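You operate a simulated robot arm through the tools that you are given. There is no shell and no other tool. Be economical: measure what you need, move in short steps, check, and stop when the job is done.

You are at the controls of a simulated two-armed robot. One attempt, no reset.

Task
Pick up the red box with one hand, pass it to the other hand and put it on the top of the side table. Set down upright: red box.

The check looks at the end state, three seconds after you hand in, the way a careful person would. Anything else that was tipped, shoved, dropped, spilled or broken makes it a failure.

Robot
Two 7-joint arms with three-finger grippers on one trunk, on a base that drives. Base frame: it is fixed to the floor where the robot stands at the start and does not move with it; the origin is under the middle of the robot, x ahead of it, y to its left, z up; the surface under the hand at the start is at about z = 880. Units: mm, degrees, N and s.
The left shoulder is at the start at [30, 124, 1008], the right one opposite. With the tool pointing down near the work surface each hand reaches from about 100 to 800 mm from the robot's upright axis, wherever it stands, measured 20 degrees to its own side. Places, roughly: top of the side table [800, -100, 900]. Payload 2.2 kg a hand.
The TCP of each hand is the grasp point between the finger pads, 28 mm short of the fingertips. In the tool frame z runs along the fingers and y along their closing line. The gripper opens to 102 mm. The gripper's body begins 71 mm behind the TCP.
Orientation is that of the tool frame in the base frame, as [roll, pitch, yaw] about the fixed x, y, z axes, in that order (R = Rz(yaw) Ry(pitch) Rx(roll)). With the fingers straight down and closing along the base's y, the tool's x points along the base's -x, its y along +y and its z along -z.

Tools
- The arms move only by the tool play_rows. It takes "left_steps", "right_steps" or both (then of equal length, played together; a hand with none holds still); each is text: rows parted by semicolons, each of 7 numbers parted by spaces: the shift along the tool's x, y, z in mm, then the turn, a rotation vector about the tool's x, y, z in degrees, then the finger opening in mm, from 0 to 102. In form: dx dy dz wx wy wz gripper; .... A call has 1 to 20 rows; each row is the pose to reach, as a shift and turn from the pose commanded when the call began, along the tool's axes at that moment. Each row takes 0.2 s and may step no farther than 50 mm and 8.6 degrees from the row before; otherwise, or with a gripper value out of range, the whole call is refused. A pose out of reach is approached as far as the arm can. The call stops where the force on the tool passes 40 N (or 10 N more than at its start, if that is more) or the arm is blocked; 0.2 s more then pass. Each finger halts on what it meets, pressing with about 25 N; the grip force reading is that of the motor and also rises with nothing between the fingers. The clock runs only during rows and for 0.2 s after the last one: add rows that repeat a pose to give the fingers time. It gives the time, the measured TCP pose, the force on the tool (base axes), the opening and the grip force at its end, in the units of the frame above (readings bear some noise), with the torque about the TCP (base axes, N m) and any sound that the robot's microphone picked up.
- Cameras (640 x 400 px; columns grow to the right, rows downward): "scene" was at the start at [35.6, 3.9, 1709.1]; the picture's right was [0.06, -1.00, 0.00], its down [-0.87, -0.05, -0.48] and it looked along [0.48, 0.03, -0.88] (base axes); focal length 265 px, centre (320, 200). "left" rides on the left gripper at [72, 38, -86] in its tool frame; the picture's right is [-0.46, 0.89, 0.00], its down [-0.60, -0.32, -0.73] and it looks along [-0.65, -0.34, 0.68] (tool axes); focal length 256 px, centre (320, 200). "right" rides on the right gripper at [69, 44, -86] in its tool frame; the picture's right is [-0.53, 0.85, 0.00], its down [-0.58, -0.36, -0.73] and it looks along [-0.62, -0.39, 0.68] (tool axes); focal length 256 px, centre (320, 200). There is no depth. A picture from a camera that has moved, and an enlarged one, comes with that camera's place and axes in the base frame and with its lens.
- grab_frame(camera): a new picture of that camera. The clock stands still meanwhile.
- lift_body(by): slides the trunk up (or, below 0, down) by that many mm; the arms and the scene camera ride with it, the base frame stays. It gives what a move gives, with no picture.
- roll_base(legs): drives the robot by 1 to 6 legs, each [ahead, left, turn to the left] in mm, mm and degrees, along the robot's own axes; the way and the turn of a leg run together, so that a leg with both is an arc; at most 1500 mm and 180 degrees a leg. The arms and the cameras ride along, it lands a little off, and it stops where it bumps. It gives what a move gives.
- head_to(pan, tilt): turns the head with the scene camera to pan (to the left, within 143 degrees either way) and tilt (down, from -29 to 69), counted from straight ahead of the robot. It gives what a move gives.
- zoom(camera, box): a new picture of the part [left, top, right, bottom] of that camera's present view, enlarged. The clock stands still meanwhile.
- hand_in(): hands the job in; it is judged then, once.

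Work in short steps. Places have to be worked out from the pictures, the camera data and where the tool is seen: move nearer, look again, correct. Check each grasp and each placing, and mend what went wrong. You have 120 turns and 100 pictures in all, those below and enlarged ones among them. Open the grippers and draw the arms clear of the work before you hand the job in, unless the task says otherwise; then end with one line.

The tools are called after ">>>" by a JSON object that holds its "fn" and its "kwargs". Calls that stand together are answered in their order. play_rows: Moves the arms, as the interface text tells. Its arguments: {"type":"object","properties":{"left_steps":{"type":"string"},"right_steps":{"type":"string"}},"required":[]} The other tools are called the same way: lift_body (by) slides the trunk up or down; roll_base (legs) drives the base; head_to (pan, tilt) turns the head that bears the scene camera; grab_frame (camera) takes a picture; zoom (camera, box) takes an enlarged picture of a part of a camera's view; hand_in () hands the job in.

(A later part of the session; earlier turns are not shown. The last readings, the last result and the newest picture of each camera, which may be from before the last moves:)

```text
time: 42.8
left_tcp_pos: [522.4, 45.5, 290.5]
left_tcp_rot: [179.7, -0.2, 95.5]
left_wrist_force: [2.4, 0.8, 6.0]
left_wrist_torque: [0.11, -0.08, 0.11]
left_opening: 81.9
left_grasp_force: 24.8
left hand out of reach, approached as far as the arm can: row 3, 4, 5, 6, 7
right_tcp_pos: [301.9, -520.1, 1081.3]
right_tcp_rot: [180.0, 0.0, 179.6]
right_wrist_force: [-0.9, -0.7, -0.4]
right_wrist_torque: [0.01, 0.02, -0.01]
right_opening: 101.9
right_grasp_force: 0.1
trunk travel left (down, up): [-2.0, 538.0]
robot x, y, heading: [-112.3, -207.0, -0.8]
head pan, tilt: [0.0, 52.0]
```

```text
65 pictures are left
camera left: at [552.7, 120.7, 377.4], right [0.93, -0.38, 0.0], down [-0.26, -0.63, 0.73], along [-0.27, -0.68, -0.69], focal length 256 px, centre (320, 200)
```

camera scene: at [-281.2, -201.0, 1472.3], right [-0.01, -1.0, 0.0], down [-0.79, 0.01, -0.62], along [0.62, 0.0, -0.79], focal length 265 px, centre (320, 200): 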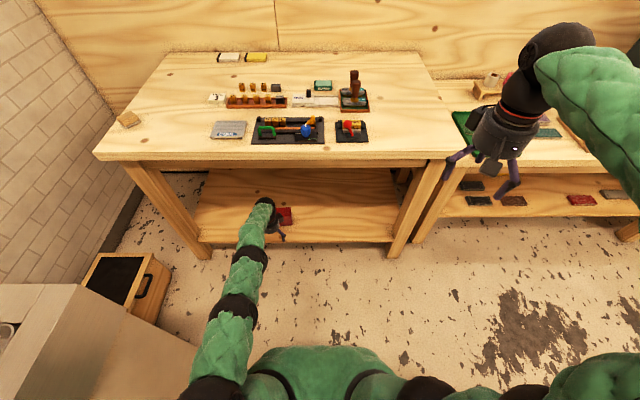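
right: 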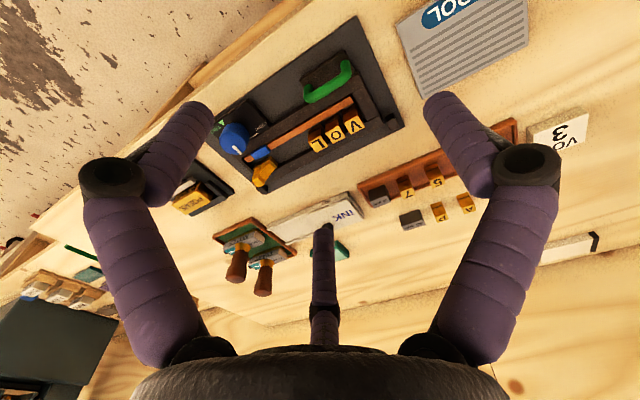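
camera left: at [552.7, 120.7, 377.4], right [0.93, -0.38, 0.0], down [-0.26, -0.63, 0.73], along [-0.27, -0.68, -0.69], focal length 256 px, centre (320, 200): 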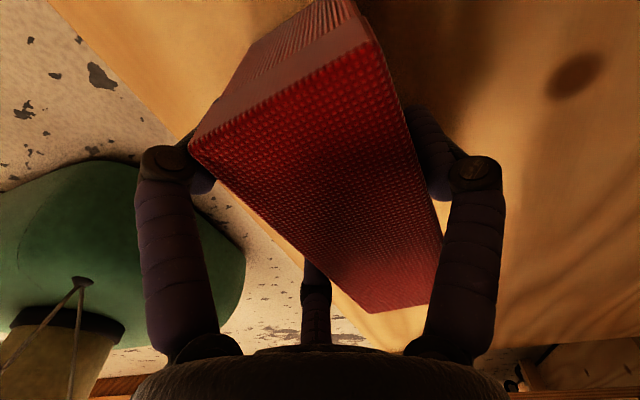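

The fingers halted at 81.9 mm with 25 N, so the hand truly has three fingers and grips the box. I keep squeezing and lift it 20 mm.

>>> {"fn": "play_rows", "kwargs": {"left_steps": "0 0 0 0 0 0 60; 0 0 0 0 0 0 60; 0 0 -10 0 0 0 60; 0 0 -20 0 0 0 60; 0 0 -20 0 0 0 60"}}

>>> {"fn": "grab_frame", "kwargs": {"camera": "left"}}

```text
time: 44.0
left_tcp_pos: [521.3, 45.1, 309.6]
left_tcp_rot: [-180.0, -0.1, 95.6]
left_wrist_force: [0.5, 0.2, -3.2]
left_wrist_torque: [0.07, 0.04, -0.03]
left_opening: 81.3
left_grasp_force: 25.2
right_tcp_pos: [302.6, -520.1, 1081.5]
right_tcp_rot: [-179.9, -0.2, 179.5]
right_wrist_force: [-0.1, 0.6, 0.3]
right_wrist_torque: [0.0, 0.01, -0.02]
right_opening: 102.0
right_grasp_force: 0.0
trunk travel left (down, up): [-2.0, 538.0]
robot x, y, heading: [-112.5, -203.3, -0.6]
head pan, tilt: [0.0, 52.0]
```

```text
64 pictures are left
camera left: at [551.8, 120.4, 396.0], right [0.93, -0.38, 0.0], down [-0.26, -0.63, 0.73], along [-0.28, -0.68, -0.68], focal length 256 px, centre (320, 200)
```

left: 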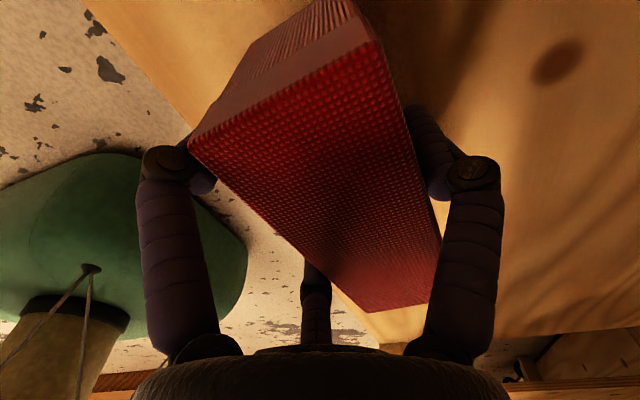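

The box is held (≈3.5 N) and rides with the hand. I drive straight back 340 mm to pull it out from under the bench.

>>> {"fn": "roll_base", "kwargs": {"legs": [[-340, 0, 0]]}}

>>> {"fn": "grab_frame", "kwargs": {"camera": "scene"}}

>>> {"fn": "grab_frame", "kwargs": {"camera": "left"}}

```text
time: 46.3
left_tcp_pos: [179.8, 48.5, 309.3]
left_tcp_rot: [180.0, 0.0, 95.5]
left_wrist_force: [0.1, 0.0, -2.3]
left_wrist_torque: [0.07, 0.02, 0.0]
left_opening: 81.0
left_grasp_force: 25.5
right_tcp_pos: [-40.4, -516.0, 1081.9]
right_tcp_rot: [-180.0, 0.0, 179.5]
right_wrist_force: [0.2, 0.9, 0.9]
right_wrist_torque: [0.02, -0.05, 0.02]
right_opening: 101.9
right_grasp_force: 0.0
trunk travel left (down, up): [-2.0, 538.0]
robot x, y, heading: [-454.9, -200.1, -0.6]
head pan, tilt: [0.0, 52.0]
```

```text
63 pictures are left
camera scene: at [-409.2, -199.5, 1472.3], right [-0.01, -1.0, 0.0], down [-0.79, 0.01, -0.62], along [0.62, -0.01, -0.79], focal length 265 px, centre (320, 200)
```

scene: 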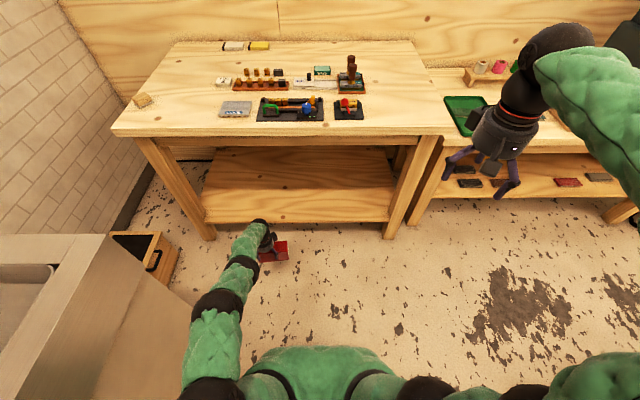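

```text
62 pictures are left
camera left: at [210.4, 123.5, 396.6], right [0.93, -0.38, 0.0], down [-0.26, -0.63, 0.73], along [-0.28, -0.68, -0.68], focal length 256 px, centre (320, 200)
```

left: 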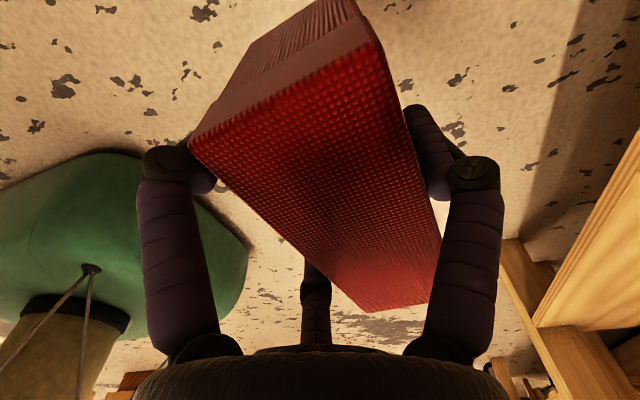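

The box is free of the bench; it sits 13.6 mm ahead of and 21 mm right of the left TCP, its top 26 mm above it. I raise the trunk to its original height and then bring the box to a comfortable handover place in front of the chest.

>>> {"fn": "lift_body", "kwargs": {"by": 250}}

>>> {"fn": "play_rows", "kwargs": {"left_steps": "-14 -17 -38 0 0 0 60; -29 -34 -76 0 0 0 60; -43 -52 -113 0 0 0 60; -58 -69 -151 0 0 0 60; -72 -86 -188 0 0 0 60; -87 -103 -226 0 0 0 60; -101 -121 -264 0 0 0 60; -116 -138 -302 0 0 0 60; -130 -155 -339 0 0 0 60; -145 -172 -377 0 0 0 60; -159 -190 -415 0 0 0 60; -174 -207 -452 0 0 0 60; -188 -224 -490 0 0 0 60; -188 -224 -490 0 0 0 60"}}

>>> {"fn": "grab_frame", "kwargs": {"camera": "scene"}}

>>> {"fn": "grab_frame", "kwargs": {"camera": "left"}}

```text
time: 48.8
left_tcp_pos: [178.6, 49.0, 559.9]
left_tcp_rot: [180.0, -0.1, 95.6]
left_wrist_force: [0.3, -0.2, -2.8]
left_wrist_torque: [0.06, 0.01, -0.01]
left_opening: 81.0
left_grasp_force: 24.7
right_tcp_pos: [-41.4, -517.4, 1330.5]
right_tcp_rot: [-179.9, -0.2, 179.5]
right_wrist_force: [-0.3, 0.7, -0.2]
right_wrist_torque: [-0.02, 0.04, -0.02]
right_opening: 102.0
right_grasp_force: 0.0
trunk travel left (down, up): [-252.0, 288.0]
robot x, y, heading: [-455.5, -194.8, -0.5]
head pan, tilt: [0.0, 52.0]
```

```text
time: 51.8
left_tcp_pos: [-25.2, -159.2, 1050.8]
left_tcp_rot: [180.0, -0.1, 95.6]
left_wrist_force: [0.1, -0.6, -2.6]
left_wrist_torque: [0.08, 0.03, 0.02]
left_opening: 80.8
left_grasp_force: 24.5
right_tcp_pos: [-40.5, -517.4, 1330.9]
right_tcp_rot: [180.0, 0.0, 179.6]
right_wrist_force: [-0.1, 0.2, 0.5]
right_wrist_torque: [0.03, 0.02, -0.02]
right_opening: 101.9
right_grasp_force: 0.1
trunk travel left (down, up): [-252.0, 288.0]
robot x, y, heading: [-452.1, -198.8, -0.3]
head pan, tilt: [0.0, 52.0]
```

```text
61 pictures are left
camera scene: at [-408.0, -199.4, 1722.2], right [-0.01, -1.0, 0.0], down [-0.79, 0.01, -0.61], along [0.61, -0.01, -0.79], focal length 265 px, centre (320, 200)
```

scene: 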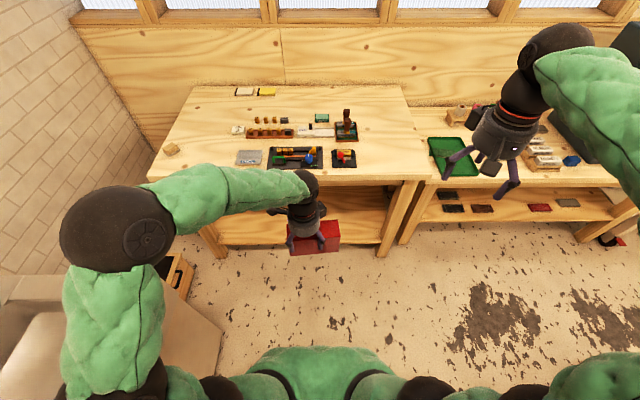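

```text
60 pictures are left
camera left: at [5.5, -86.0, 1137.1], right [0.93, -0.38, 0.0], down [-0.26, -0.63, 0.73], along [-0.28, -0.68, -0.68], focal length 256 px, centre (320, 200)
```

left: 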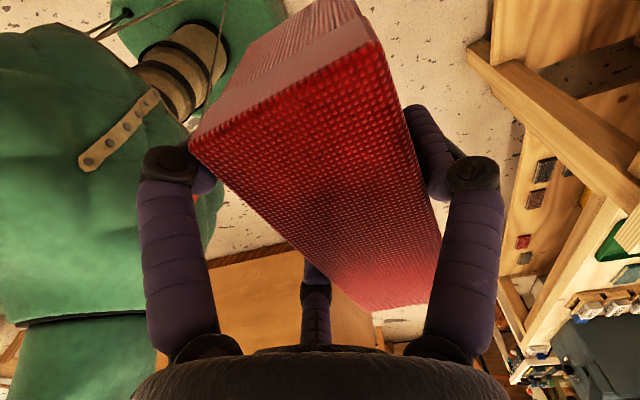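

The box is at centre ≈(−11, −180, 1031). The right hand will take its right end from the −y side, tilted 40° down, with its single finger on the front face. First I turn the right hand −96° about its axis while lowering it.

>>> {"fn": "play_rows", "kwargs": {"right_steps": "-5 6 7 0 0 -8 102; -10 12 14 0 0 -16 102; -15 18 21 0 0 -24 102; -20 24 28 0 0 -32 102; -25 30 35 0 0 -40 102; -30 36 42 0 0 -48 102; -35 42 49 0 0 -56 102; -40 48 56 0 0 -64 102; -45 54 63 0 0 -72 102; -50 60 70 0 0 -80 102; -54 64 76 0 0 -88 102; -57 67 80 0 0 -95.9 102; -57 67 80 0 0 -95.9 102"}}

>>> {"fn": "play_rows", "kwargs": {"right_steps": "0 0 0 0 -8.3 0 102; 0 0 0 0 -16.6 0 102; 0 0 0 0 -25 0 102; 0 0 0 0 -33.3 0 102; 0 0 0 0 -41.6 0 102; 0 0 0 0 -50 0 102; 0 0 0 0 -50 0 102"}}

>>> {"fn": "grab_frame", "kwargs": {"camera": "scene"}}

>>> {"fn": "grab_frame", "kwargs": {"camera": "right"}}

```text
time: 54.6
left_tcp_pos: [-25.1, -161.0, 1049.2]
left_tcp_rot: [179.9, -0.1, 95.6]
left_wrist_force: [0.1, 0.8, -3.7]
left_wrist_torque: [0.07, 0.03, 0.02]
left_opening: 81.1
left_grasp_force: 24.3
right_tcp_pos: [17.2, -451.0, 1252.4]
right_tcp_rot: [179.9, 0.0, -84.5]
right_wrist_force: [0.5, 0.8, 0.6]
right_wrist_torque: [0.02, 0.01, -0.03]
right_opening: 102.2
right_grasp_force: 0.1
trunk travel left (down, up): [-252.0, 288.0]
robot x, y, heading: [-453.5, -194.8, -0.6]
head pan, tilt: [0.0, 52.0]
```

```text
time: 56.2
left_tcp_pos: [-24.3, -160.9, 1050.2]
left_tcp_rot: [179.9, -0.1, 95.5]
left_wrist_force: [0.0, -0.2, -3.7]
left_wrist_torque: [0.02, 0.01, 0.0]
left_opening: 80.7
left_grasp_force: 25.1
right_tcp_pos: [16.3, -450.1, 1251.3]
right_tcp_rot: [180.0, 50.1, -84.6]
right_wrist_force: [0.0, 0.3, 0.7]
right_wrist_torque: [0.0, 0.02, -0.01]
right_opening: 102.0
right_grasp_force: 0.0
trunk travel left (down, up): [-252.0, 288.0]
robot x, y, heading: [-452.0, -201.7, -0.4]
head pan, tilt: [0.0, 52.0]
```

```text
59 pictures are left
camera scene: at [-409.2, -199.1, 1722.3], right [-0.01, -1.0, 0.0], down [-0.79, 0.01, -0.62], along [0.62, -0.01, -0.79], focal length 265 px, centre (320, 200)
```

scene: 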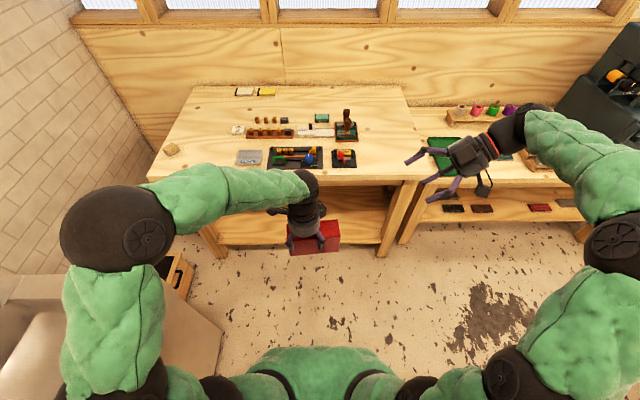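

```text
58 pictures are left
camera right: at [-17.4, -564.8, 1253.9], right [-0.87, 0.26, 0.41], down [0.38, -0.16, 0.91], along [0.3, 0.95, 0.04], focal length 256 px, centre (320, 200)
```

right: 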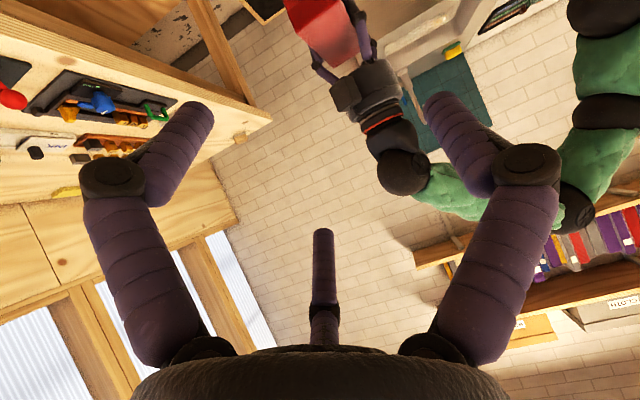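

Right hand oriented well. I move it to a staging point about 150 mm back from the grasp along its own axis and look.

>>> {"fn": "play_rows", "kwargs": {"right_steps": "6 -3 39 0 0 0 102; 12 -5 78 0 0 0 102; 18 -8 117 0 0 0 102; 24 -11 156 0 0 0 102; 24 -11 156 0 0 0 102"}}

>>> {"fn": "grab_frame", "kwargs": {"camera": "right"}}

>>> {"fn": "zoom", "kwargs": {"camera": "scene", "box": [250, 130, 450, 270]}}

```text
time: 57.4
left_tcp_pos: [-25.7, -161.8, 1050.9]
left_tcp_rot: [179.9, -0.2, 95.5]
left_wrist_force: [0.4, -0.7, -3.1]
left_wrist_torque: [0.09, 0.07, 0.04]
left_opening: 80.9
left_grasp_force: 25.2
right_tcp_pos: [17.4, -346.7, 1132.3]
right_tcp_rot: [-180.0, 50.1, -84.8]
right_wrist_force: [0.1, -0.3, -0.6]
right_wrist_torque: [-0.02, -0.02, 0.03]
right_opening: 101.9
right_grasp_force: 0.1
trunk travel left (down, up): [-252.0, 288.0]
robot x, y, heading: [-454.7, -199.0, -0.6]
head pan, tilt: [0.0, 52.0]
```

```text
57 pictures are left
camera right: at [-16.5, -460.6, 1135.5], right [-0.87, 0.26, 0.41], down [0.38, -0.16, 0.91], along [0.3, 0.95, 0.04], focal length 256 px, centre (320, 200)
```

right: 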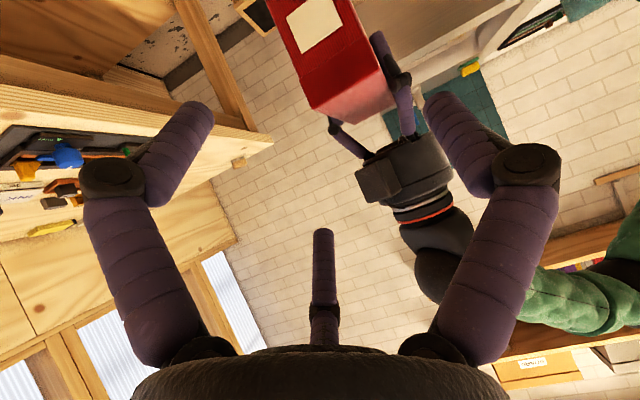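

```text
2.86 times, centred on (350, 200) of scene
camera zoom: at [-409.1, -200.0, 1722.3], right [-0.01, -1.0, 0.0], down [-0.79, 0.01, -0.62], along [0.62, -0.01, -0.79], focal length 758 px, centre (234, 200)
```

zoom: 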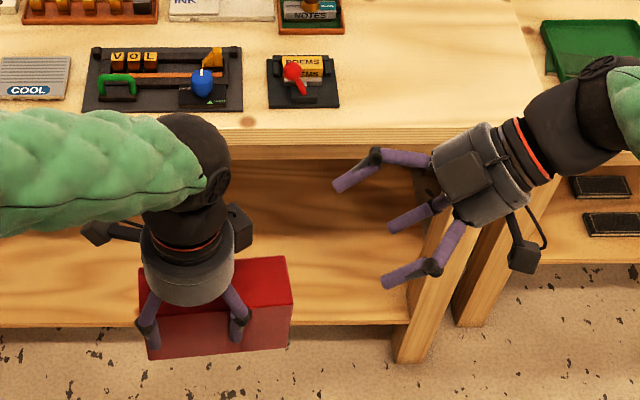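

I zoom the right camera to locate the box's end-face corners precisely.

>>> {"fn": "zoom", "kwargs": {"camera": "right", "box": [250, 0, 450, 140]}}

```text
2.86 times, centred on (350, 70) of right
camera zoom: at [-16.5, -460.6, 1135.5], right [-0.87, 0.26, 0.41], down [0.38, -0.16, 0.91], along [0.3, 0.95, 0.04], focal length 731 px, centre (234, 571)
```

zoom: 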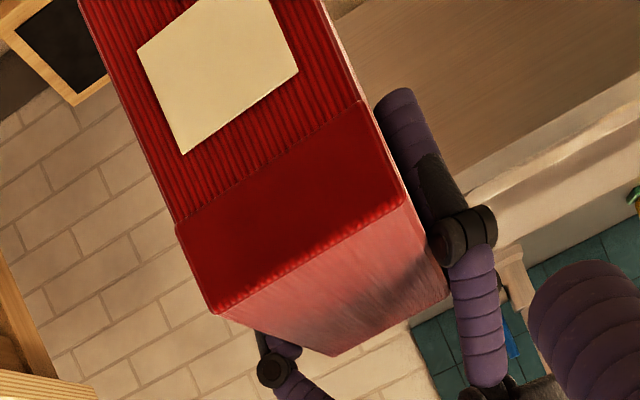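

Box end-face: mid ≈(−6, −260), top ≈1076, as expected. Target right TCP (7, −236, 1034). I advance 100 of the 148 mm along the tool axis, then look again.

>>> {"fn": "play_rows", "kwargs": {"right_steps": "1 0 25 0 0 0 102; 2 0 50 0 0 0 102; 3 0 75 0 0 0 102; 4 0 95 0 0 0 102; 4 0 95 0 0 0 102"}}

>>> {"fn": "grab_frame", "kwargs": {"camera": "right"}}

>>> {"fn": "zoom", "kwargs": {"camera": "scene", "box": [250, 150, 410, 270]}}

```text
time: 58.6
left_tcp_pos: [-25.0, -162.1, 1049.5]
left_tcp_rot: [179.9, -0.1, 95.5]
left_wrist_force: [0.2, -0.5, -2.5]
left_wrist_torque: [0.08, 0.01, -0.03]
left_opening: 81.1
left_grasp_force: 25.0
right_tcp_pos: [11.7, -276.0, 1068.4]
right_tcp_rot: [180.0, 50.0, -84.8]
right_wrist_force: [0.0, -0.9, 0.3]
right_wrist_torque: [-0.03, 0.0, -0.03]
right_opening: 102.0
right_grasp_force: 0.1
trunk travel left (down, up): [-252.0, 288.0]
robot x, y, heading: [-454.1, -199.7, -0.6]
head pan, tilt: [0.0, 52.0]
```

```text
54 pictures are left
camera right: at [-22.5, -390.9, 1071.0], right [-0.87, 0.26, 0.41], down [0.38, -0.16, 0.91], along [0.3, 0.95, 0.04], focal length 256 px, centre (320, 200)
```

right: 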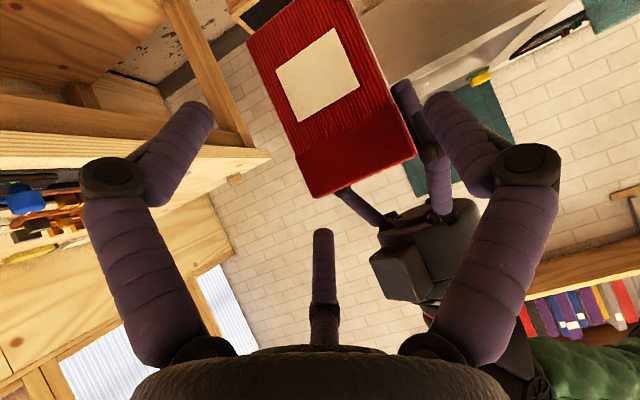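

```text
3.33 times, centred on (330, 210) of scene
camera zoom: at [-409.0, -199.7, 1722.3], right [-0.01, -1.0, 0.0], down [-0.79, 0.01, -0.62], along [0.62, -0.01, -0.79], focal length 884 px, centre (287, 167)
```

zoom: 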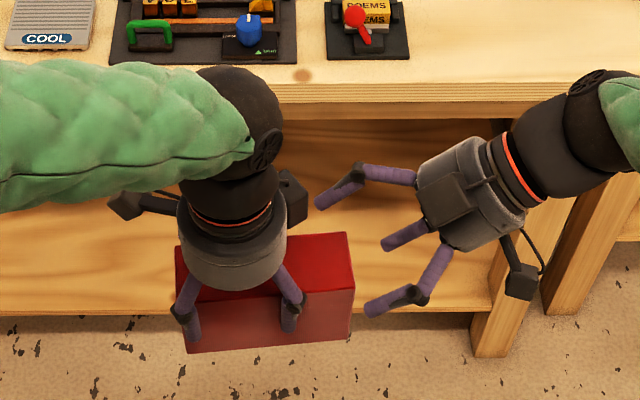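

Height is confirmed at ≈89 (centre z≈1030) and the fingers line up around the end. I advance the last 53 mm.

>>> {"fn": "play_rows", "kwargs": {"right_steps": "0 1 11 0 0 0 102; 0 2 22 0 0 0 102; 0 3 33 0 0 0 102; 0 3 43 0 0 0 102; 0 3 53 0 0 0 102; 0 3 53 0 0 0 102"}}

>>> {"fn": "grab_frame", "kwargs": {"camera": "right"}}

>>> {"fn": "zoom", "kwargs": {"camera": "scene", "box": [250, 150, 410, 270]}}

```text
time: 60.0
left_tcp_pos: [-24.3, -161.7, 1050.9]
left_tcp_rot: [-180.0, -0.2, 95.5]
left_wrist_force: [-0.5, 0.2, -2.8]
left_wrist_torque: [0.06, 0.03, -0.04]
left_opening: 80.8
left_grasp_force: 25.8
right_tcp_pos: [4.8, -235.6, 1034.0]
right_tcp_rot: [-180.0, 50.0, -84.7]
right_wrist_force: [0.8, 0.5, 0.4]
right_wrist_torque: [0.01, -0.03, 0.0]
right_opening: 101.8
right_grasp_force: 0.1
trunk travel left (down, up): [-252.0, 288.0]
robot x, y, heading: [-458.6, -200.5, -0.6]
head pan, tilt: [0.0, 52.0]
```

```text
52 pictures are left
camera right: at [-29.3, -349.8, 1036.0], right [-0.87, 0.26, 0.41], down [0.38, -0.16, 0.91], along [0.3, 0.95, 0.04], focal length 256 px, centre (320, 200)
```

right: 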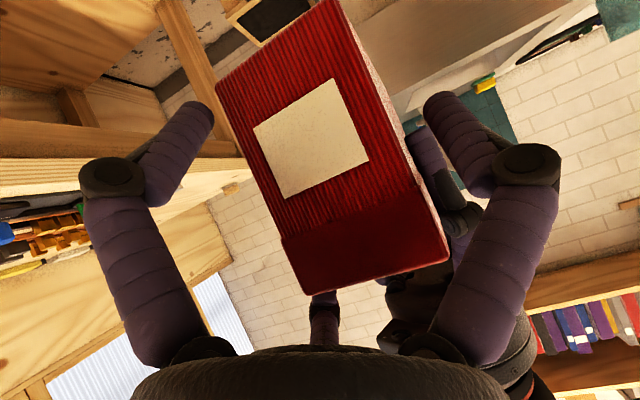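

```text
3.33 times, centred on (330, 210) of scene
camera zoom: at [-408.9, -199.7, 1722.3], right [-0.01, -1.0, 0.0], down [-0.79, 0.01, -0.62], along [0.62, -0.01, -0.79], focal length 884 px, centre (287, 167)
```

zoom: 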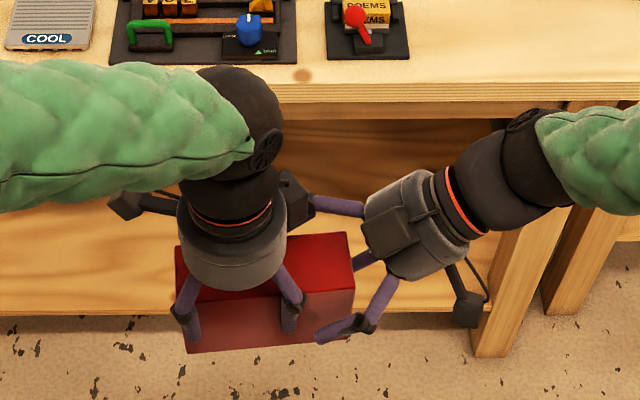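

No contact yet. I close the right hand gently, watching forces on both hands.

>>> {"fn": "play_rows", "kwargs": {"right_steps": "0 0 0 0 0 0 94; 0 0 0 0 0 0 89; 0 0 0 0 0 0 85; 0 0 0 0 0 0 81; 0 0 0 0 0 0 76; 0 0 0 0 0 0 70; 0 0 0 0 0 0 60; 0 0 0 0 0 0 60"}}

>>> {"fn": "grab_frame", "kwargs": {"camera": "right"}}

>>> {"fn": "zoom", "kwargs": {"camera": "scene", "box": [250, 150, 410, 270]}}

```text
time: 61.8
left_tcp_pos: [-25.8, -161.6, 1049.5]
left_tcp_rot: [180.0, -0.2, 95.5]
left_wrist_force: [-6.0, 2.3, -3.7]
left_wrist_torque: [0.16, 0.14, -0.26]
left_opening: 80.8
left_grasp_force: 25.0
right_tcp_pos: [6.7, -235.8, 1034.7]
right_tcp_rot: [180.0, 50.0, -84.7]
right_wrist_force: [6.5, -2.7, 1.6]
right_wrist_torque: [0.06, -0.03, -0.07]
right_opening: 81.1
right_grasp_force: 24.8
trunk travel left (down, up): [-252.0, 288.0]
robot x, y, heading: [-453.2, -195.3, -0.5]
head pan, tilt: [0.0, 52.0]
```

```text
50 pictures are left
camera right: at [-28.9, -350.0, 1036.4], right [-0.87, 0.26, 0.41], down [0.38, -0.16, 0.91], along [0.3, 0.95, 0.04], focal length 256 px, centre (320, 200)
```

right: 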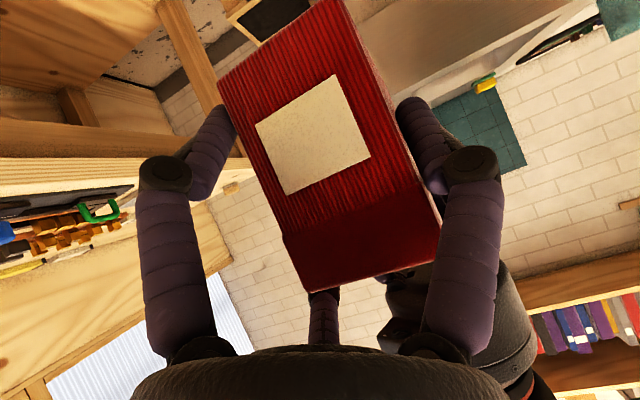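

```text
3.33 times, centred on (330, 210) of scene
camera zoom: at [-408.8, -199.6, 1722.2], right [-0.01, -1.0, 0.0], down [-0.79, 0.01, -0.62], along [0.62, -0.01, -0.79], focal length 884 px, centre (287, 167)
```

zoom: 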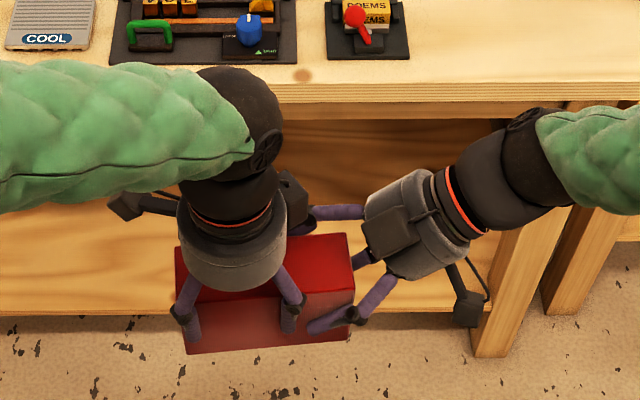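

Right hand grips at 81.1 mm with 25 N, matching the left. I open the left only slightly (to 90) so its fingers don't hit the right's, then lift it straight up.

>>> {"fn": "play_rows", "kwargs": {"left_steps": "0 0 0 0 0 0 86; 0 0 0 0 0 0 90; 0 0 0 0 0 0 90; 0 0 -8 0 0 0 90; 0 0 -16 0 0 0 90"}}

>>> {"fn": "zoom", "kwargs": {"camera": "scene", "box": [250, 150, 410, 270]}}

>>> {"fn": "grab_frame", "kwargs": {"camera": "right"}}

```text
time: 63.0
left_tcp_pos: [-25.3, -161.1, 1068.0]
left_tcp_rot: [179.8, -0.1, 95.5]
left_wrist_force: [-2.9, -0.6, -1.0]
left_wrist_torque: [0.04, 0.05, -0.04]
left_opening: 89.8
left_grasp_force: 0.0
right_tcp_pos: [3.9, -234.9, 1033.3]
right_tcp_rot: [179.9, 50.0, -84.8]
right_wrist_force: [1.9, 0.3, 0.5]
right_wrist_torque: [-0.1, 0.06, -0.07]
right_opening: 81.1
right_grasp_force: 25.2
trunk travel left (down, up): [-252.0, 288.0]
robot x, y, heading: [-458.4, -203.1, -0.6]
head pan, tilt: [0.0, 52.0]
```

```text
3.33 times, centred on (330, 210) of scene
camera zoom: at [-408.9, -199.6, 1722.3], right [-0.01, -1.0, 0.0], down [-0.79, 0.01, -0.62], along [0.62, -0.01, -0.79], focal length 884 px, centre (287, 167)
```

zoom: 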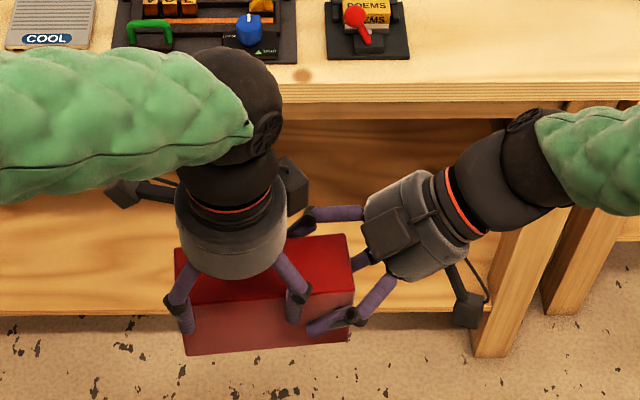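

```text
47 pictures are left
camera right: at [-29.8, -349.7, 1035.7], right [-0.87, 0.26, 0.41], down [0.38, -0.15, 0.91], along [0.3, 0.95, 0.03], focal length 256 px, centre (320, 200)
```

right: 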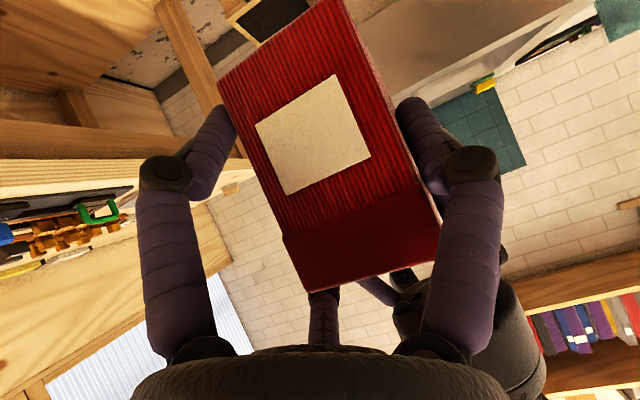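

The right hand holds the box; left's front fingers rub slightly (−2.9 N), so I ease the left back 2 mm and continue straight up, clear of the box.

>>> {"fn": "play_rows", "kwargs": {"left_steps": "0 -2 -4 0 0 0 91; 0 -2 -14 0 0 0 91; 0 -2 -26 0 0 0 91; 0 -2 -40 0 0 0 91; 0 -2 -70 0 0 0 91; 0 -2 -110 0 0 0 91; 0 -2 -150 0 0 0 91; 0 -2 -150 0 0 0 91"}}

>>> {"fn": "grab_frame", "kwargs": {"camera": "scene"}}

>>> {"fn": "grab_frame", "kwargs": {"camera": "right"}}

```text
time: 64.8
left_tcp_pos: [-27.3, -163.6, 1212.8]
left_tcp_rot: [179.8, -0.1, 95.6]
left_wrist_force: [-1.2, 0.5, 1.0]
left_wrist_torque: [0.01, 0.02, 0.02]
left_opening: 91.0
left_grasp_force: 0.1
right_tcp_pos: [5.1, -235.2, 1033.0]
right_tcp_rot: [179.9, 50.0, -84.7]
right_wrist_force: [0.1, -0.3, -0.1]
right_wrist_torque: [-0.15, -0.07, 0.01]
right_opening: 81.3
right_grasp_force: 25.3
trunk travel left (down, up): [-252.0, 288.0]
robot x, y, heading: [-455.1, -199.0, -0.5]
head pan, tilt: [0.0, 52.0]
```

```text
46 pictures are left
camera scene: at [-408.5, -199.6, 1722.2], right [-0.01, -1.0, 0.0], down [-0.79, 0.01, -0.62], along [0.62, -0.01, -0.79], focal length 265 px, centre (320, 200)
```

scene: 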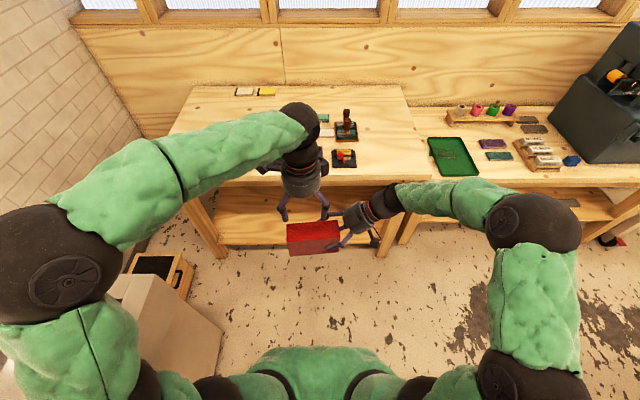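

```text
45 pictures are left
camera right: at [-29.1, -349.8, 1035.9], right [-0.87, 0.26, 0.41], down [0.38, -0.15, 0.91], along [0.3, 0.95, 0.04], focal length 256 px, centre (320, 200)
```

right: 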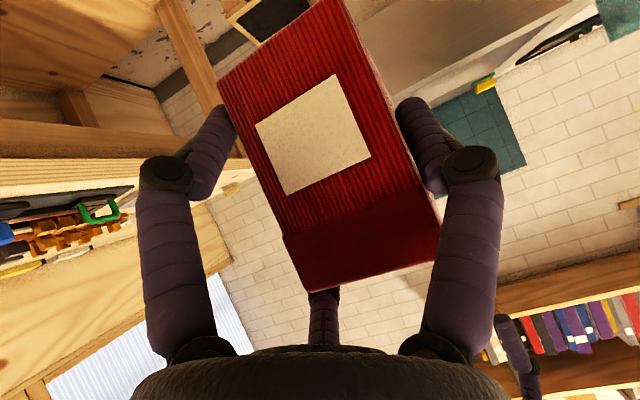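

Handover done: the right hand carries the box alone and it hasn't moved. I park the left hand to the left and drive right 347 mm; the free table area lies at y −690…−395.

>>> {"fn": "play_rows", "kwargs": {"left_steps": "40 0 -10 0 0 0 100; 80 0 -20 0 0 0 100; 120 0 -30 0 0 0 100; 160 0 -40 0 0 0 100; 200 0 -50 0 0 0 100"}}

>>> {"fn": "roll_base", "kwargs": {"legs": [[0, -347, 0]]}}

>>> {"fn": "grab_frame", "kwargs": {"camera": "scene"}}

```text
time: 66.0
left_tcp_pos: [-46.3, 38.2, 1265.1]
left_tcp_rot: [180.0, -0.1, 95.6]
left_wrist_force: [0.5, -1.1, 0.6]
left_wrist_torque: [-0.04, 0.02, 0.01]
left_opening: 99.8
left_grasp_force: 0.1
right_tcp_pos: [4.3, -235.4, 1034.4]
right_tcp_rot: [-180.0, 50.1, -84.7]
right_wrist_force: [-0.1, -0.1, 0.3]
right_wrist_torque: [-0.2, -0.04, 0.0]
right_opening: 81.3
right_grasp_force: 25.3
trunk travel left (down, up): [-252.0, 288.0]
robot x, y, heading: [-454.7, -200.8, -0.5]
head pan, tilt: [0.0, 52.0]
```

```text
time: 68.3
left_tcp_pos: [-49.9, -304.7, 1265.0]
left_tcp_rot: [179.9, -0.3, 95.6]
left_wrist_force: [0.0, 0.2, 0.2]
left_wrist_torque: [0.03, 0.01, 0.0]
left_opening: 100.2
left_grasp_force: 0.1
right_tcp_pos: [1.7, -577.5, 1033.4]
right_tcp_rot: [179.9, 50.1, -84.6]
right_wrist_force: [0.0, -0.1, 0.2]
right_wrist_torque: [-0.12, -0.04, -0.02]
right_opening: 81.1
right_grasp_force: 25.1
trunk travel left (down, up): [-252.0, 288.0]
robot x, y, heading: [-458.2, -539.4, -0.5]
head pan, tilt: [0.0, 52.0]
```

```text
44 pictures are left
camera scene: at [-412.1, -542.2, 1722.2], right [-0.01, -1.0, 0.0], down [-0.79, 0.01, -0.62], along [0.62, -0.01, -0.79], focal length 265 px, centre (320, 200)
```

scene: 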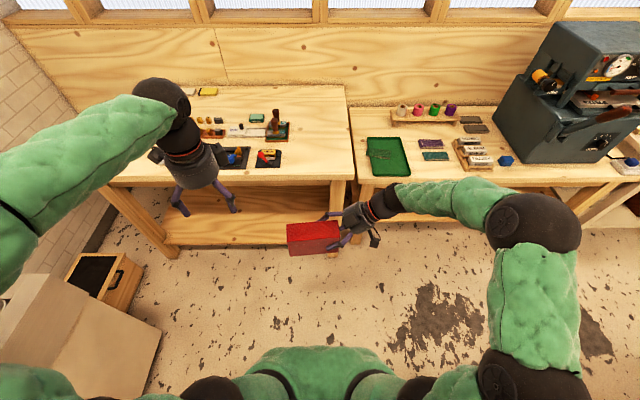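

The way ahead is clear. I drive 420 mm forward; the box (bottom at z≈985) passes ~100 mm above the tabletop in the free right-hand area.

>>> {"fn": "roll_base", "kwargs": {"legs": [[420, 0, 0]]}}

>>> {"fn": "grab_frame", "kwargs": {"camera": "scene"}}

>>> {"fn": "grab_frame", "kwargs": {"camera": "right"}}

```text
time: 70.9
left_tcp_pos: [371.7, -306.9, 1265.0]
left_tcp_rot: [-179.9, -0.1, 95.7]
left_wrist_force: [0.5, 0.0, -0.4]
left_wrist_torque: [-0.04, 0.02, -0.02]
left_opening: 100.1
left_grasp_force: 0.1
right_tcp_pos: [422.9, -578.6, 1033.0]
right_tcp_rot: [179.8, 49.9, -84.6]
right_wrist_force: [1.5, 0.1, 0.0]
right_wrist_torque: [-0.13, -0.03, 0.0]
right_opening: 80.9
right_grasp_force: 25.1
trunk travel left (down, up): [-252.0, 288.0]
robot x, y, heading: [-37.4, -539.3, -0.6]
head pan, tilt: [0.0, 52.0]
```

```text
43 pictures are left
camera scene: at [10.0, -544.2, 1722.2], right [-0.01, -1.0, 0.0], down [-0.79, 0.01, -0.61], along [0.61, 0.0, -0.79], focal length 265 px, centre (320, 200)
```

scene: 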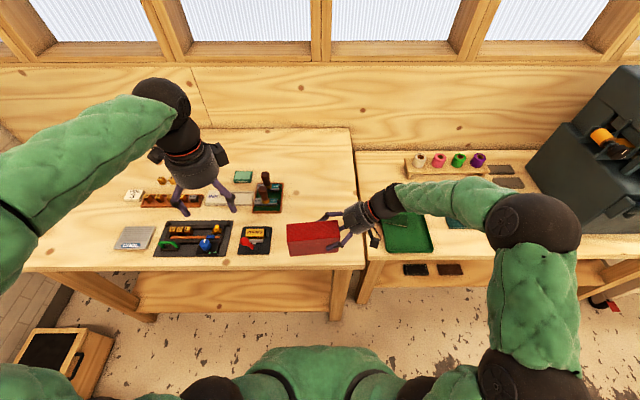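

```text
42 pictures are left
camera right: at [389.4, -693.4, 1035.7], right [-0.87, 0.26, 0.41], down [0.38, -0.15, 0.91], along [0.3, 0.95, 0.03], focal length 256 px, centre (320, 200)
```

right: 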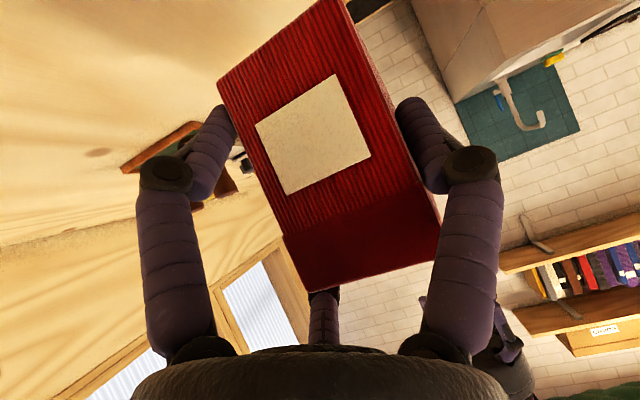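

I move the box 85 mm further in and 13 mm right, then lower it 60 mm (bottom to z≈925), and look.

>>> {"fn": "play_rows", "kwargs": {"right_steps": "4.5 -28 -5 0 0 0 60; 9 -56 -10.7 0 0 0 60; 13.4 -83.4 -16 0 0 0 60; 28.7 -83.4 -3.2 0 0 0 60; 44 -83.4 9.6 0 0 0 60; 59.4 -83.4 22.5 0 0 0 60; 59.4 -83.4 22.5 0 0 0 60"}}

>>> {"fn": "zoom", "kwargs": {"camera": "scene", "box": [220, 160, 420, 290]}}

>>> {"fn": "grab_frame", "kwargs": {"camera": "right"}}

```text
time: 72.5
left_tcp_pos: [370.1, -305.5, 1265.9]
left_tcp_rot: [179.9, -0.1, 95.7]
left_wrist_force: [0.3, 0.8, 0.3]
left_wrist_torque: [-0.01, -0.05, 0.0]
left_opening: 100.1
left_grasp_force: 0.1
right_tcp_pos: [509.3, -591.3, 975.0]
right_tcp_rot: [-180.0, 49.9, -84.6]
right_wrist_force: [0.2, 0.5, 0.5]
right_wrist_torque: [-0.19, -0.05, 0.01]
right_opening: 80.6
right_grasp_force: 25.4
trunk travel left (down, up): [-252.0, 288.0]
robot x, y, heading: [-34.5, -544.0, -0.3]
head pan, tilt: [0.0, 52.0]
```

```text
3.08 times, centred on (320, 225) of scene
camera zoom: at [8.7, -544.1, 1722.3], right [-0.01, -1.0, 0.0], down [-0.79, 0.01, -0.62], along [0.62, 0.0, -0.79], focal length 816 px, centre (320, 123)
```

zoom: 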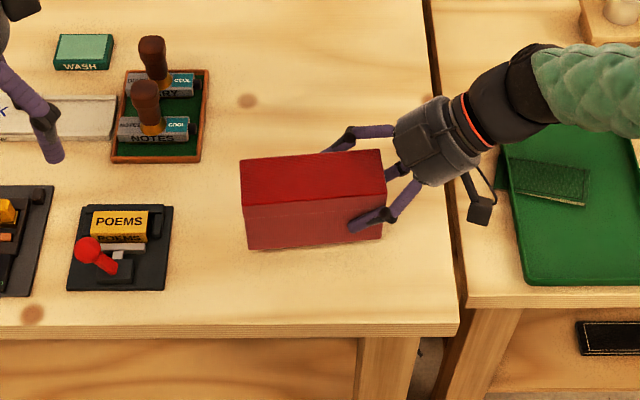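

```text
40 pictures are left
camera right: at [474.1, -706.2, 977.0], right [-0.87, 0.26, 0.41], down [0.38, -0.15, 0.91], along [0.3, 0.95, 0.04], focal length 256 px, centre (320, 200)
```

right: 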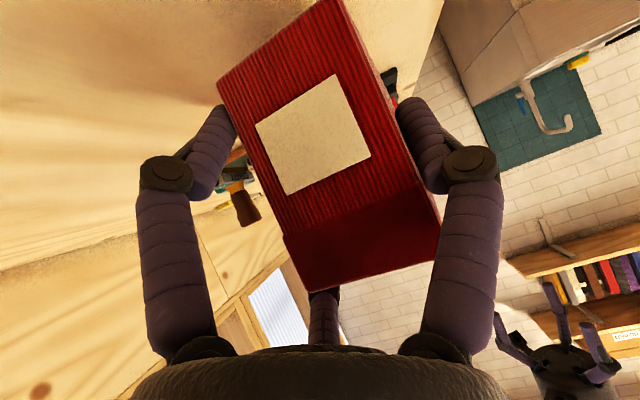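

The box hovers over a clear spot, level. I lower 28 mm in small rows, then check.

>>> {"fn": "play_rows", "kwargs": {"right_steps": "5.4 0 4.5 0 0 0 60; 10.7 0 9 0 0 0 60; 16.1 0 13.5 0 0 0 60; 21.5 0 18 0 0 0 60; 21.5 0 18 0 0 0 60"}}

>>> {"fn": "zoom", "kwargs": {"camera": "scene", "box": [240, 180, 400, 280]}}

```text
time: 73.7
left_tcp_pos: [370.6, -305.6, 1264.6]
left_tcp_rot: [179.9, -0.2, 95.6]
left_wrist_force: [-0.5, -0.6, 0.2]
left_wrist_torque: [0.02, 0.0, 0.02]
left_opening: 100.0
left_grasp_force: 0.0
right_tcp_pos: [506.6, -592.4, 945.8]
right_tcp_rot: [-180.0, 50.0, -84.4]
right_wrist_force: [-0.5, 0.0, -0.5]
right_wrist_torque: [-0.16, -0.04, 0.03]
right_opening: 81.0
right_grasp_force: 25.4
trunk travel left (down, up): [-252.0, 288.0]
robot x, y, heading: [-36.3, -545.1, -0.4]
head pan, tilt: [0.0, 52.0]
```

```text
4.00 times, centred on (320, 230) of scene
camera zoom: at [8.8, -544.2, 1722.3], right [-0.01, -1.0, 0.0], down [-0.79, 0.01, -0.62], along [0.62, 0.0, -0.79], focal length 1061 px, centre (320, 80)
```

zoom: 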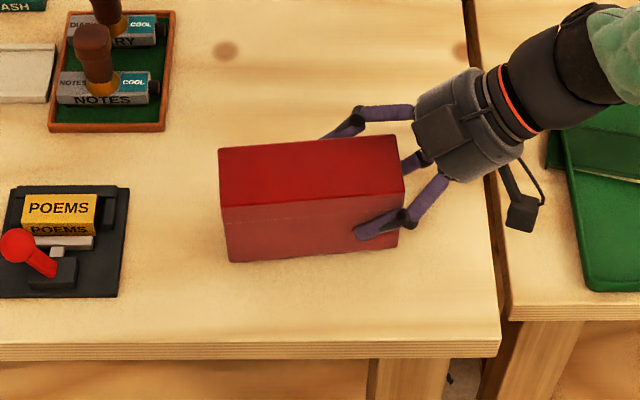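

Bottom is at ≈897 with no contact yet. I lower another 9 mm in 3 mm rows and watch the vertical force.

>>> {"fn": "play_rows", "kwargs": {"right_steps": "2.3 0 1.9 0 0 0 60; 4.6 0 3.8 0 0 0 60; 6.9 0 5.8 0 0 0 60"}}

```text
time: 74.5
left_tcp_pos: [370.3, -307.6, 1266.1]
left_tcp_rot: [179.8, -0.1, 95.7]
left_wrist_force: [-0.7, -0.1, 0.5]
left_wrist_torque: [0.0, 0.01, -0.03]
left_opening: 100.3
left_grasp_force: 0.2
right_tcp_pos: [506.3, -592.1, 936.6]
right_tcp_rot: [-180.0, 50.0, -84.6]
right_wrist_force: [0.0, -0.4, -0.7]
right_wrist_torque: [-0.16, -0.04, 0.0]
right_opening: 81.2
right_grasp_force: 24.9
trunk travel left (down, up): [-252.0, 288.0]
robot x, y, heading: [-33.3, -541.8, -0.7]
head pan, tilt: [0.0, 52.0]
```

Still free at TCP z 936.6; down another 6 mm in 2 mm rows.

>>> {"fn": "play_rows", "kwargs": {"right_steps": "1.5 0 1.3 0 0 0 60; 3.1 0 2.6 0 0 0 60; 4.6 0 3.8 0 0 0 60"}}

```text
time: 75.3
left_tcp_pos: [369.1, -307.0, 1266.9]
left_tcp_rot: [179.7, -0.1, 95.6]
left_wrist_force: [-0.4, 0.1, -0.1]
left_wrist_torque: [0.0, 0.0, 0.01]
left_opening: 100.0
left_grasp_force: 0.2
right_tcp_pos: [506.8, -591.7, 935.1]
right_tcp_rot: [-179.6, 50.2, -84.4]
right_wrist_force: [-2.6, -1.1, 30.8]
right_wrist_torque: [0.5, 0.9, -0.18]
right_opening: 81.1
right_grasp_force: 25.1
trunk travel left (down, up): [-252.0, 288.0]
robot x, y, heading: [-36.4, -542.5, -0.5]
head pan, tilt: [0.0, 52.0]
```

Contact: 31 N at z 935. I ease up 4 mm to leave only light pressure and check before releasing.

>>> {"fn": "play_rows", "kwargs": {"right_steps": "-1.5 0 -1.3 0 0 0 60; -2.9 0 -2.4 0 0 0 60; -2.9 0 -2.4 0 0 0 60"}}

>>> {"fn": "zoom", "kwargs": {"camera": "scene", "box": [240, 180, 400, 280]}}

```text
time: 76.1
left_tcp_pos: [369.4, -308.7, 1265.3]
left_tcp_rot: [179.9, -0.2, 95.7]
left_wrist_force: [-0.8, 0.3, 0.6]
left_wrist_torque: [-0.03, 0.01, -0.01]
left_opening: 100.1
left_grasp_force: 0.1
right_tcp_pos: [506.6, -591.5, 935.0]
right_tcp_rot: [-179.9, 49.9, -84.4]
right_wrist_force: [4.4, -1.2, 20.2]
right_wrist_torque: [0.47, 0.21, -0.46]
right_opening: 81.1
right_grasp_force: 24.9
trunk travel left (down, up): [-252.0, 288.0]
robot x, y, heading: [-33.0, -543.0, -0.3]
head pan, tilt: [0.0, 52.0]
```

```text
4.00 times, centred on (320, 230) of scene
camera zoom: at [7.6, -544.1, 1722.3], right [-0.01, -1.0, 0.0], down [-0.79, 0.01, -0.62], along [0.62, 0.0, -0.79], focal length 1061 px, centre (320, 80)
```

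zoom: 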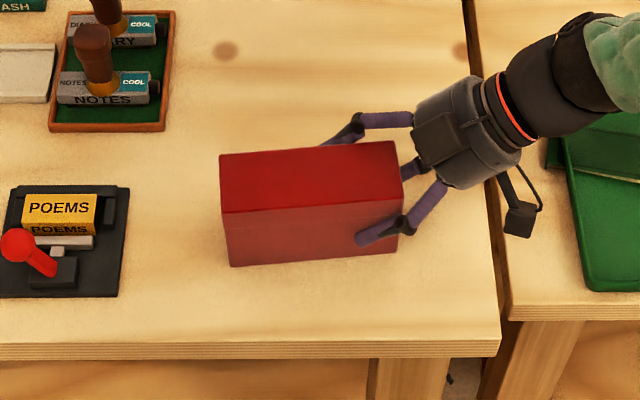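

Still 20 N, and the lower back fingertip may also be near the table, so I raise 2 mm, then open gradually while rising so that the finger doesn't push into the tabletop.

>>> {"fn": "play_rows", "kwargs": {"right_steps": "-0.8 0 -0.6 0 0 0 60; -1.5 0 -1.3 0 0 0 60; -1.5 0 -1.3 0 0 0 60"}}

```text
time: 76.9
left_tcp_pos: [370.1, -307.6, 1264.5]
left_tcp_rot: [179.9, -0.1, 95.7]
left_wrist_force: [-0.4, 0.0, 0.1]
left_wrist_torque: [0.0, 0.01, -0.01]
left_opening: 99.9
left_grasp_force: 0.0
right_tcp_pos: [506.0, -591.8, 935.1]
right_tcp_rot: [179.7, 50.0, -84.6]
right_wrist_force: [3.2, 0.7, 2.2]
right_wrist_torque: [-0.2, -0.3, 0.07]
right_opening: 81.1
right_grasp_force: 25.5
trunk travel left (down, up): [-252.0, 288.0]
robot x, y, heading: [-34.5, -542.3, -0.6]
head pan, tilt: [0.0, 52.0]
```

Pressure is down to ~2 N with the box just resting. Now I open gradually, rising slightly.

>>> {"fn": "play_rows", "kwargs": {"right_steps": "0 0 0 0 0 0 83; -0.8 0 -0.6 0 0 0 85; -2.3 0 -1.9 0 0 0 88; -3.8 0 -3.2 0 0 0 91; -3.8 0 -3.2 0 0 0 91"}}

>>> {"fn": "zoom", "kwargs": {"camera": "scene", "box": [240, 180, 400, 280]}}

>>> {"fn": "grab_frame", "kwargs": {"camera": "right"}}

```text
time: 78.1
left_tcp_pos: [371.0, -306.8, 1265.5]
left_tcp_rot: [179.9, -0.1, 95.8]
left_wrist_force: [0.3, -0.3, -0.6]
left_wrist_torque: [0.0, -0.03, -0.05]
left_opening: 100.1
left_grasp_force: 0.1
right_tcp_pos: [507.3, -591.9, 942.4]
right_tcp_rot: [179.9, 50.0, -84.5]
right_wrist_force: [0.3, 0.0, 0.3]
right_wrist_torque: [0.01, 0.01, -0.02]
right_opening: 91.0
right_grasp_force: 0.1
trunk travel left (down, up): [-252.0, 288.0]
robot x, y, heading: [-37.6, -546.8, -0.4]
head pan, tilt: [0.0, 52.0]
```

```text
4.00 times, centred on (320, 230) of scene
camera zoom: at [8.7, -544.2, 1722.3], right [-0.01, -1.0, 0.0], down [-0.79, 0.01, -0.62], along [0.62, 0.0, -0.79], focal length 1061 px, centre (320, 80)
```

zoom: 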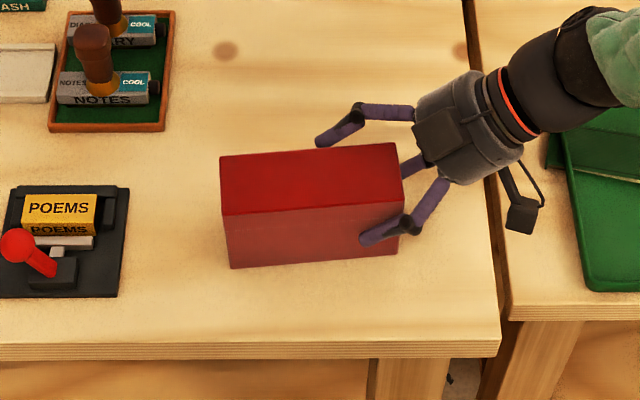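

```text
36 pictures are left
camera right: at [474.0, -706.6, 943.9], right [-0.87, 0.26, 0.41], down [0.38, -0.15, 0.91], along [0.3, 0.95, 0.04], focal length 256 px, centre (320, 200)
```

right: 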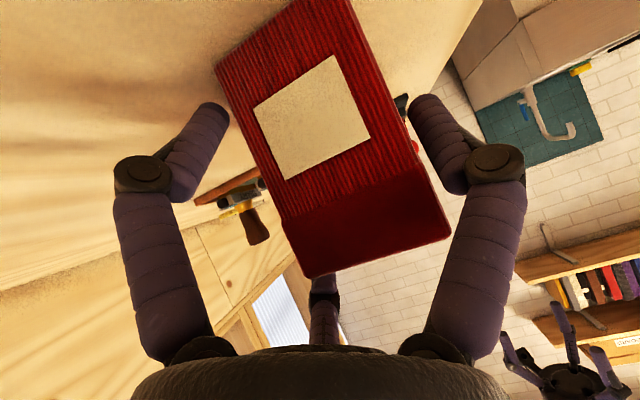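

Released, box standing. I withdraw along the tool axis, slowly first.

>>> {"fn": "play_rows", "kwargs": {"right_steps": "0 0 -6 0 0 0 95; 0 0 -16 0 0 0 98; 0 0 -30 0 0 0 98; 0 0 -55 0 0 0 100; 0 0 -90 0 0 0 100; 0 0 -130 0 0 0 100; 0 0 -170 0 0 0 100"}}

>>> {"fn": "grab_frame", "kwargs": {"camera": "scene"}}

```text
time: 79.7
left_tcp_pos: [371.7, -307.2, 1265.5]
left_tcp_rot: [179.9, -0.3, 95.7]
left_wrist_force: [0.2, -0.9, 1.7]
left_wrist_torque: [0.02, 0.0, 0.01]
left_opening: 100.3
left_grasp_force: 0.2
right_tcp_pos: [518.9, -721.5, 1051.6]
right_tcp_rot: [179.8, 50.0, -84.6]
right_wrist_force: [0.3, 0.7, 0.2]
right_wrist_torque: [0.02, 0.0, -0.02]
right_opening: 99.9
right_grasp_force: 0.0
trunk travel left (down, up): [-252.0, 288.0]
robot x, y, heading: [-35.5, -543.7, -0.2]
head pan, tilt: [0.0, 52.0]
```

```text
35 pictures are left
camera scene: at [8.2, -544.9, 1722.3], right [-0.01, -1.0, 0.0], down [-0.79, 0.01, -0.62], along [0.62, 0.0, -0.79], focal length 265 px, centre (320, 200)
```

scene: 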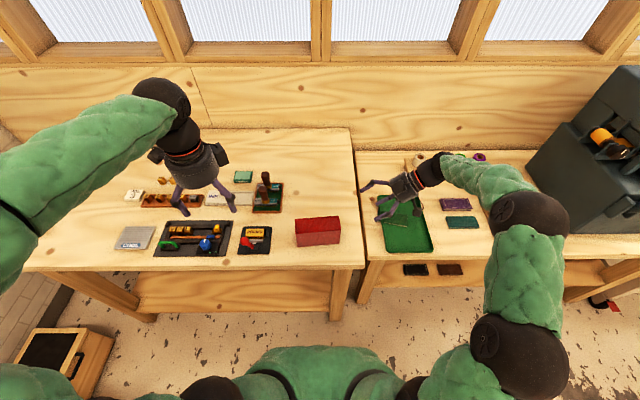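

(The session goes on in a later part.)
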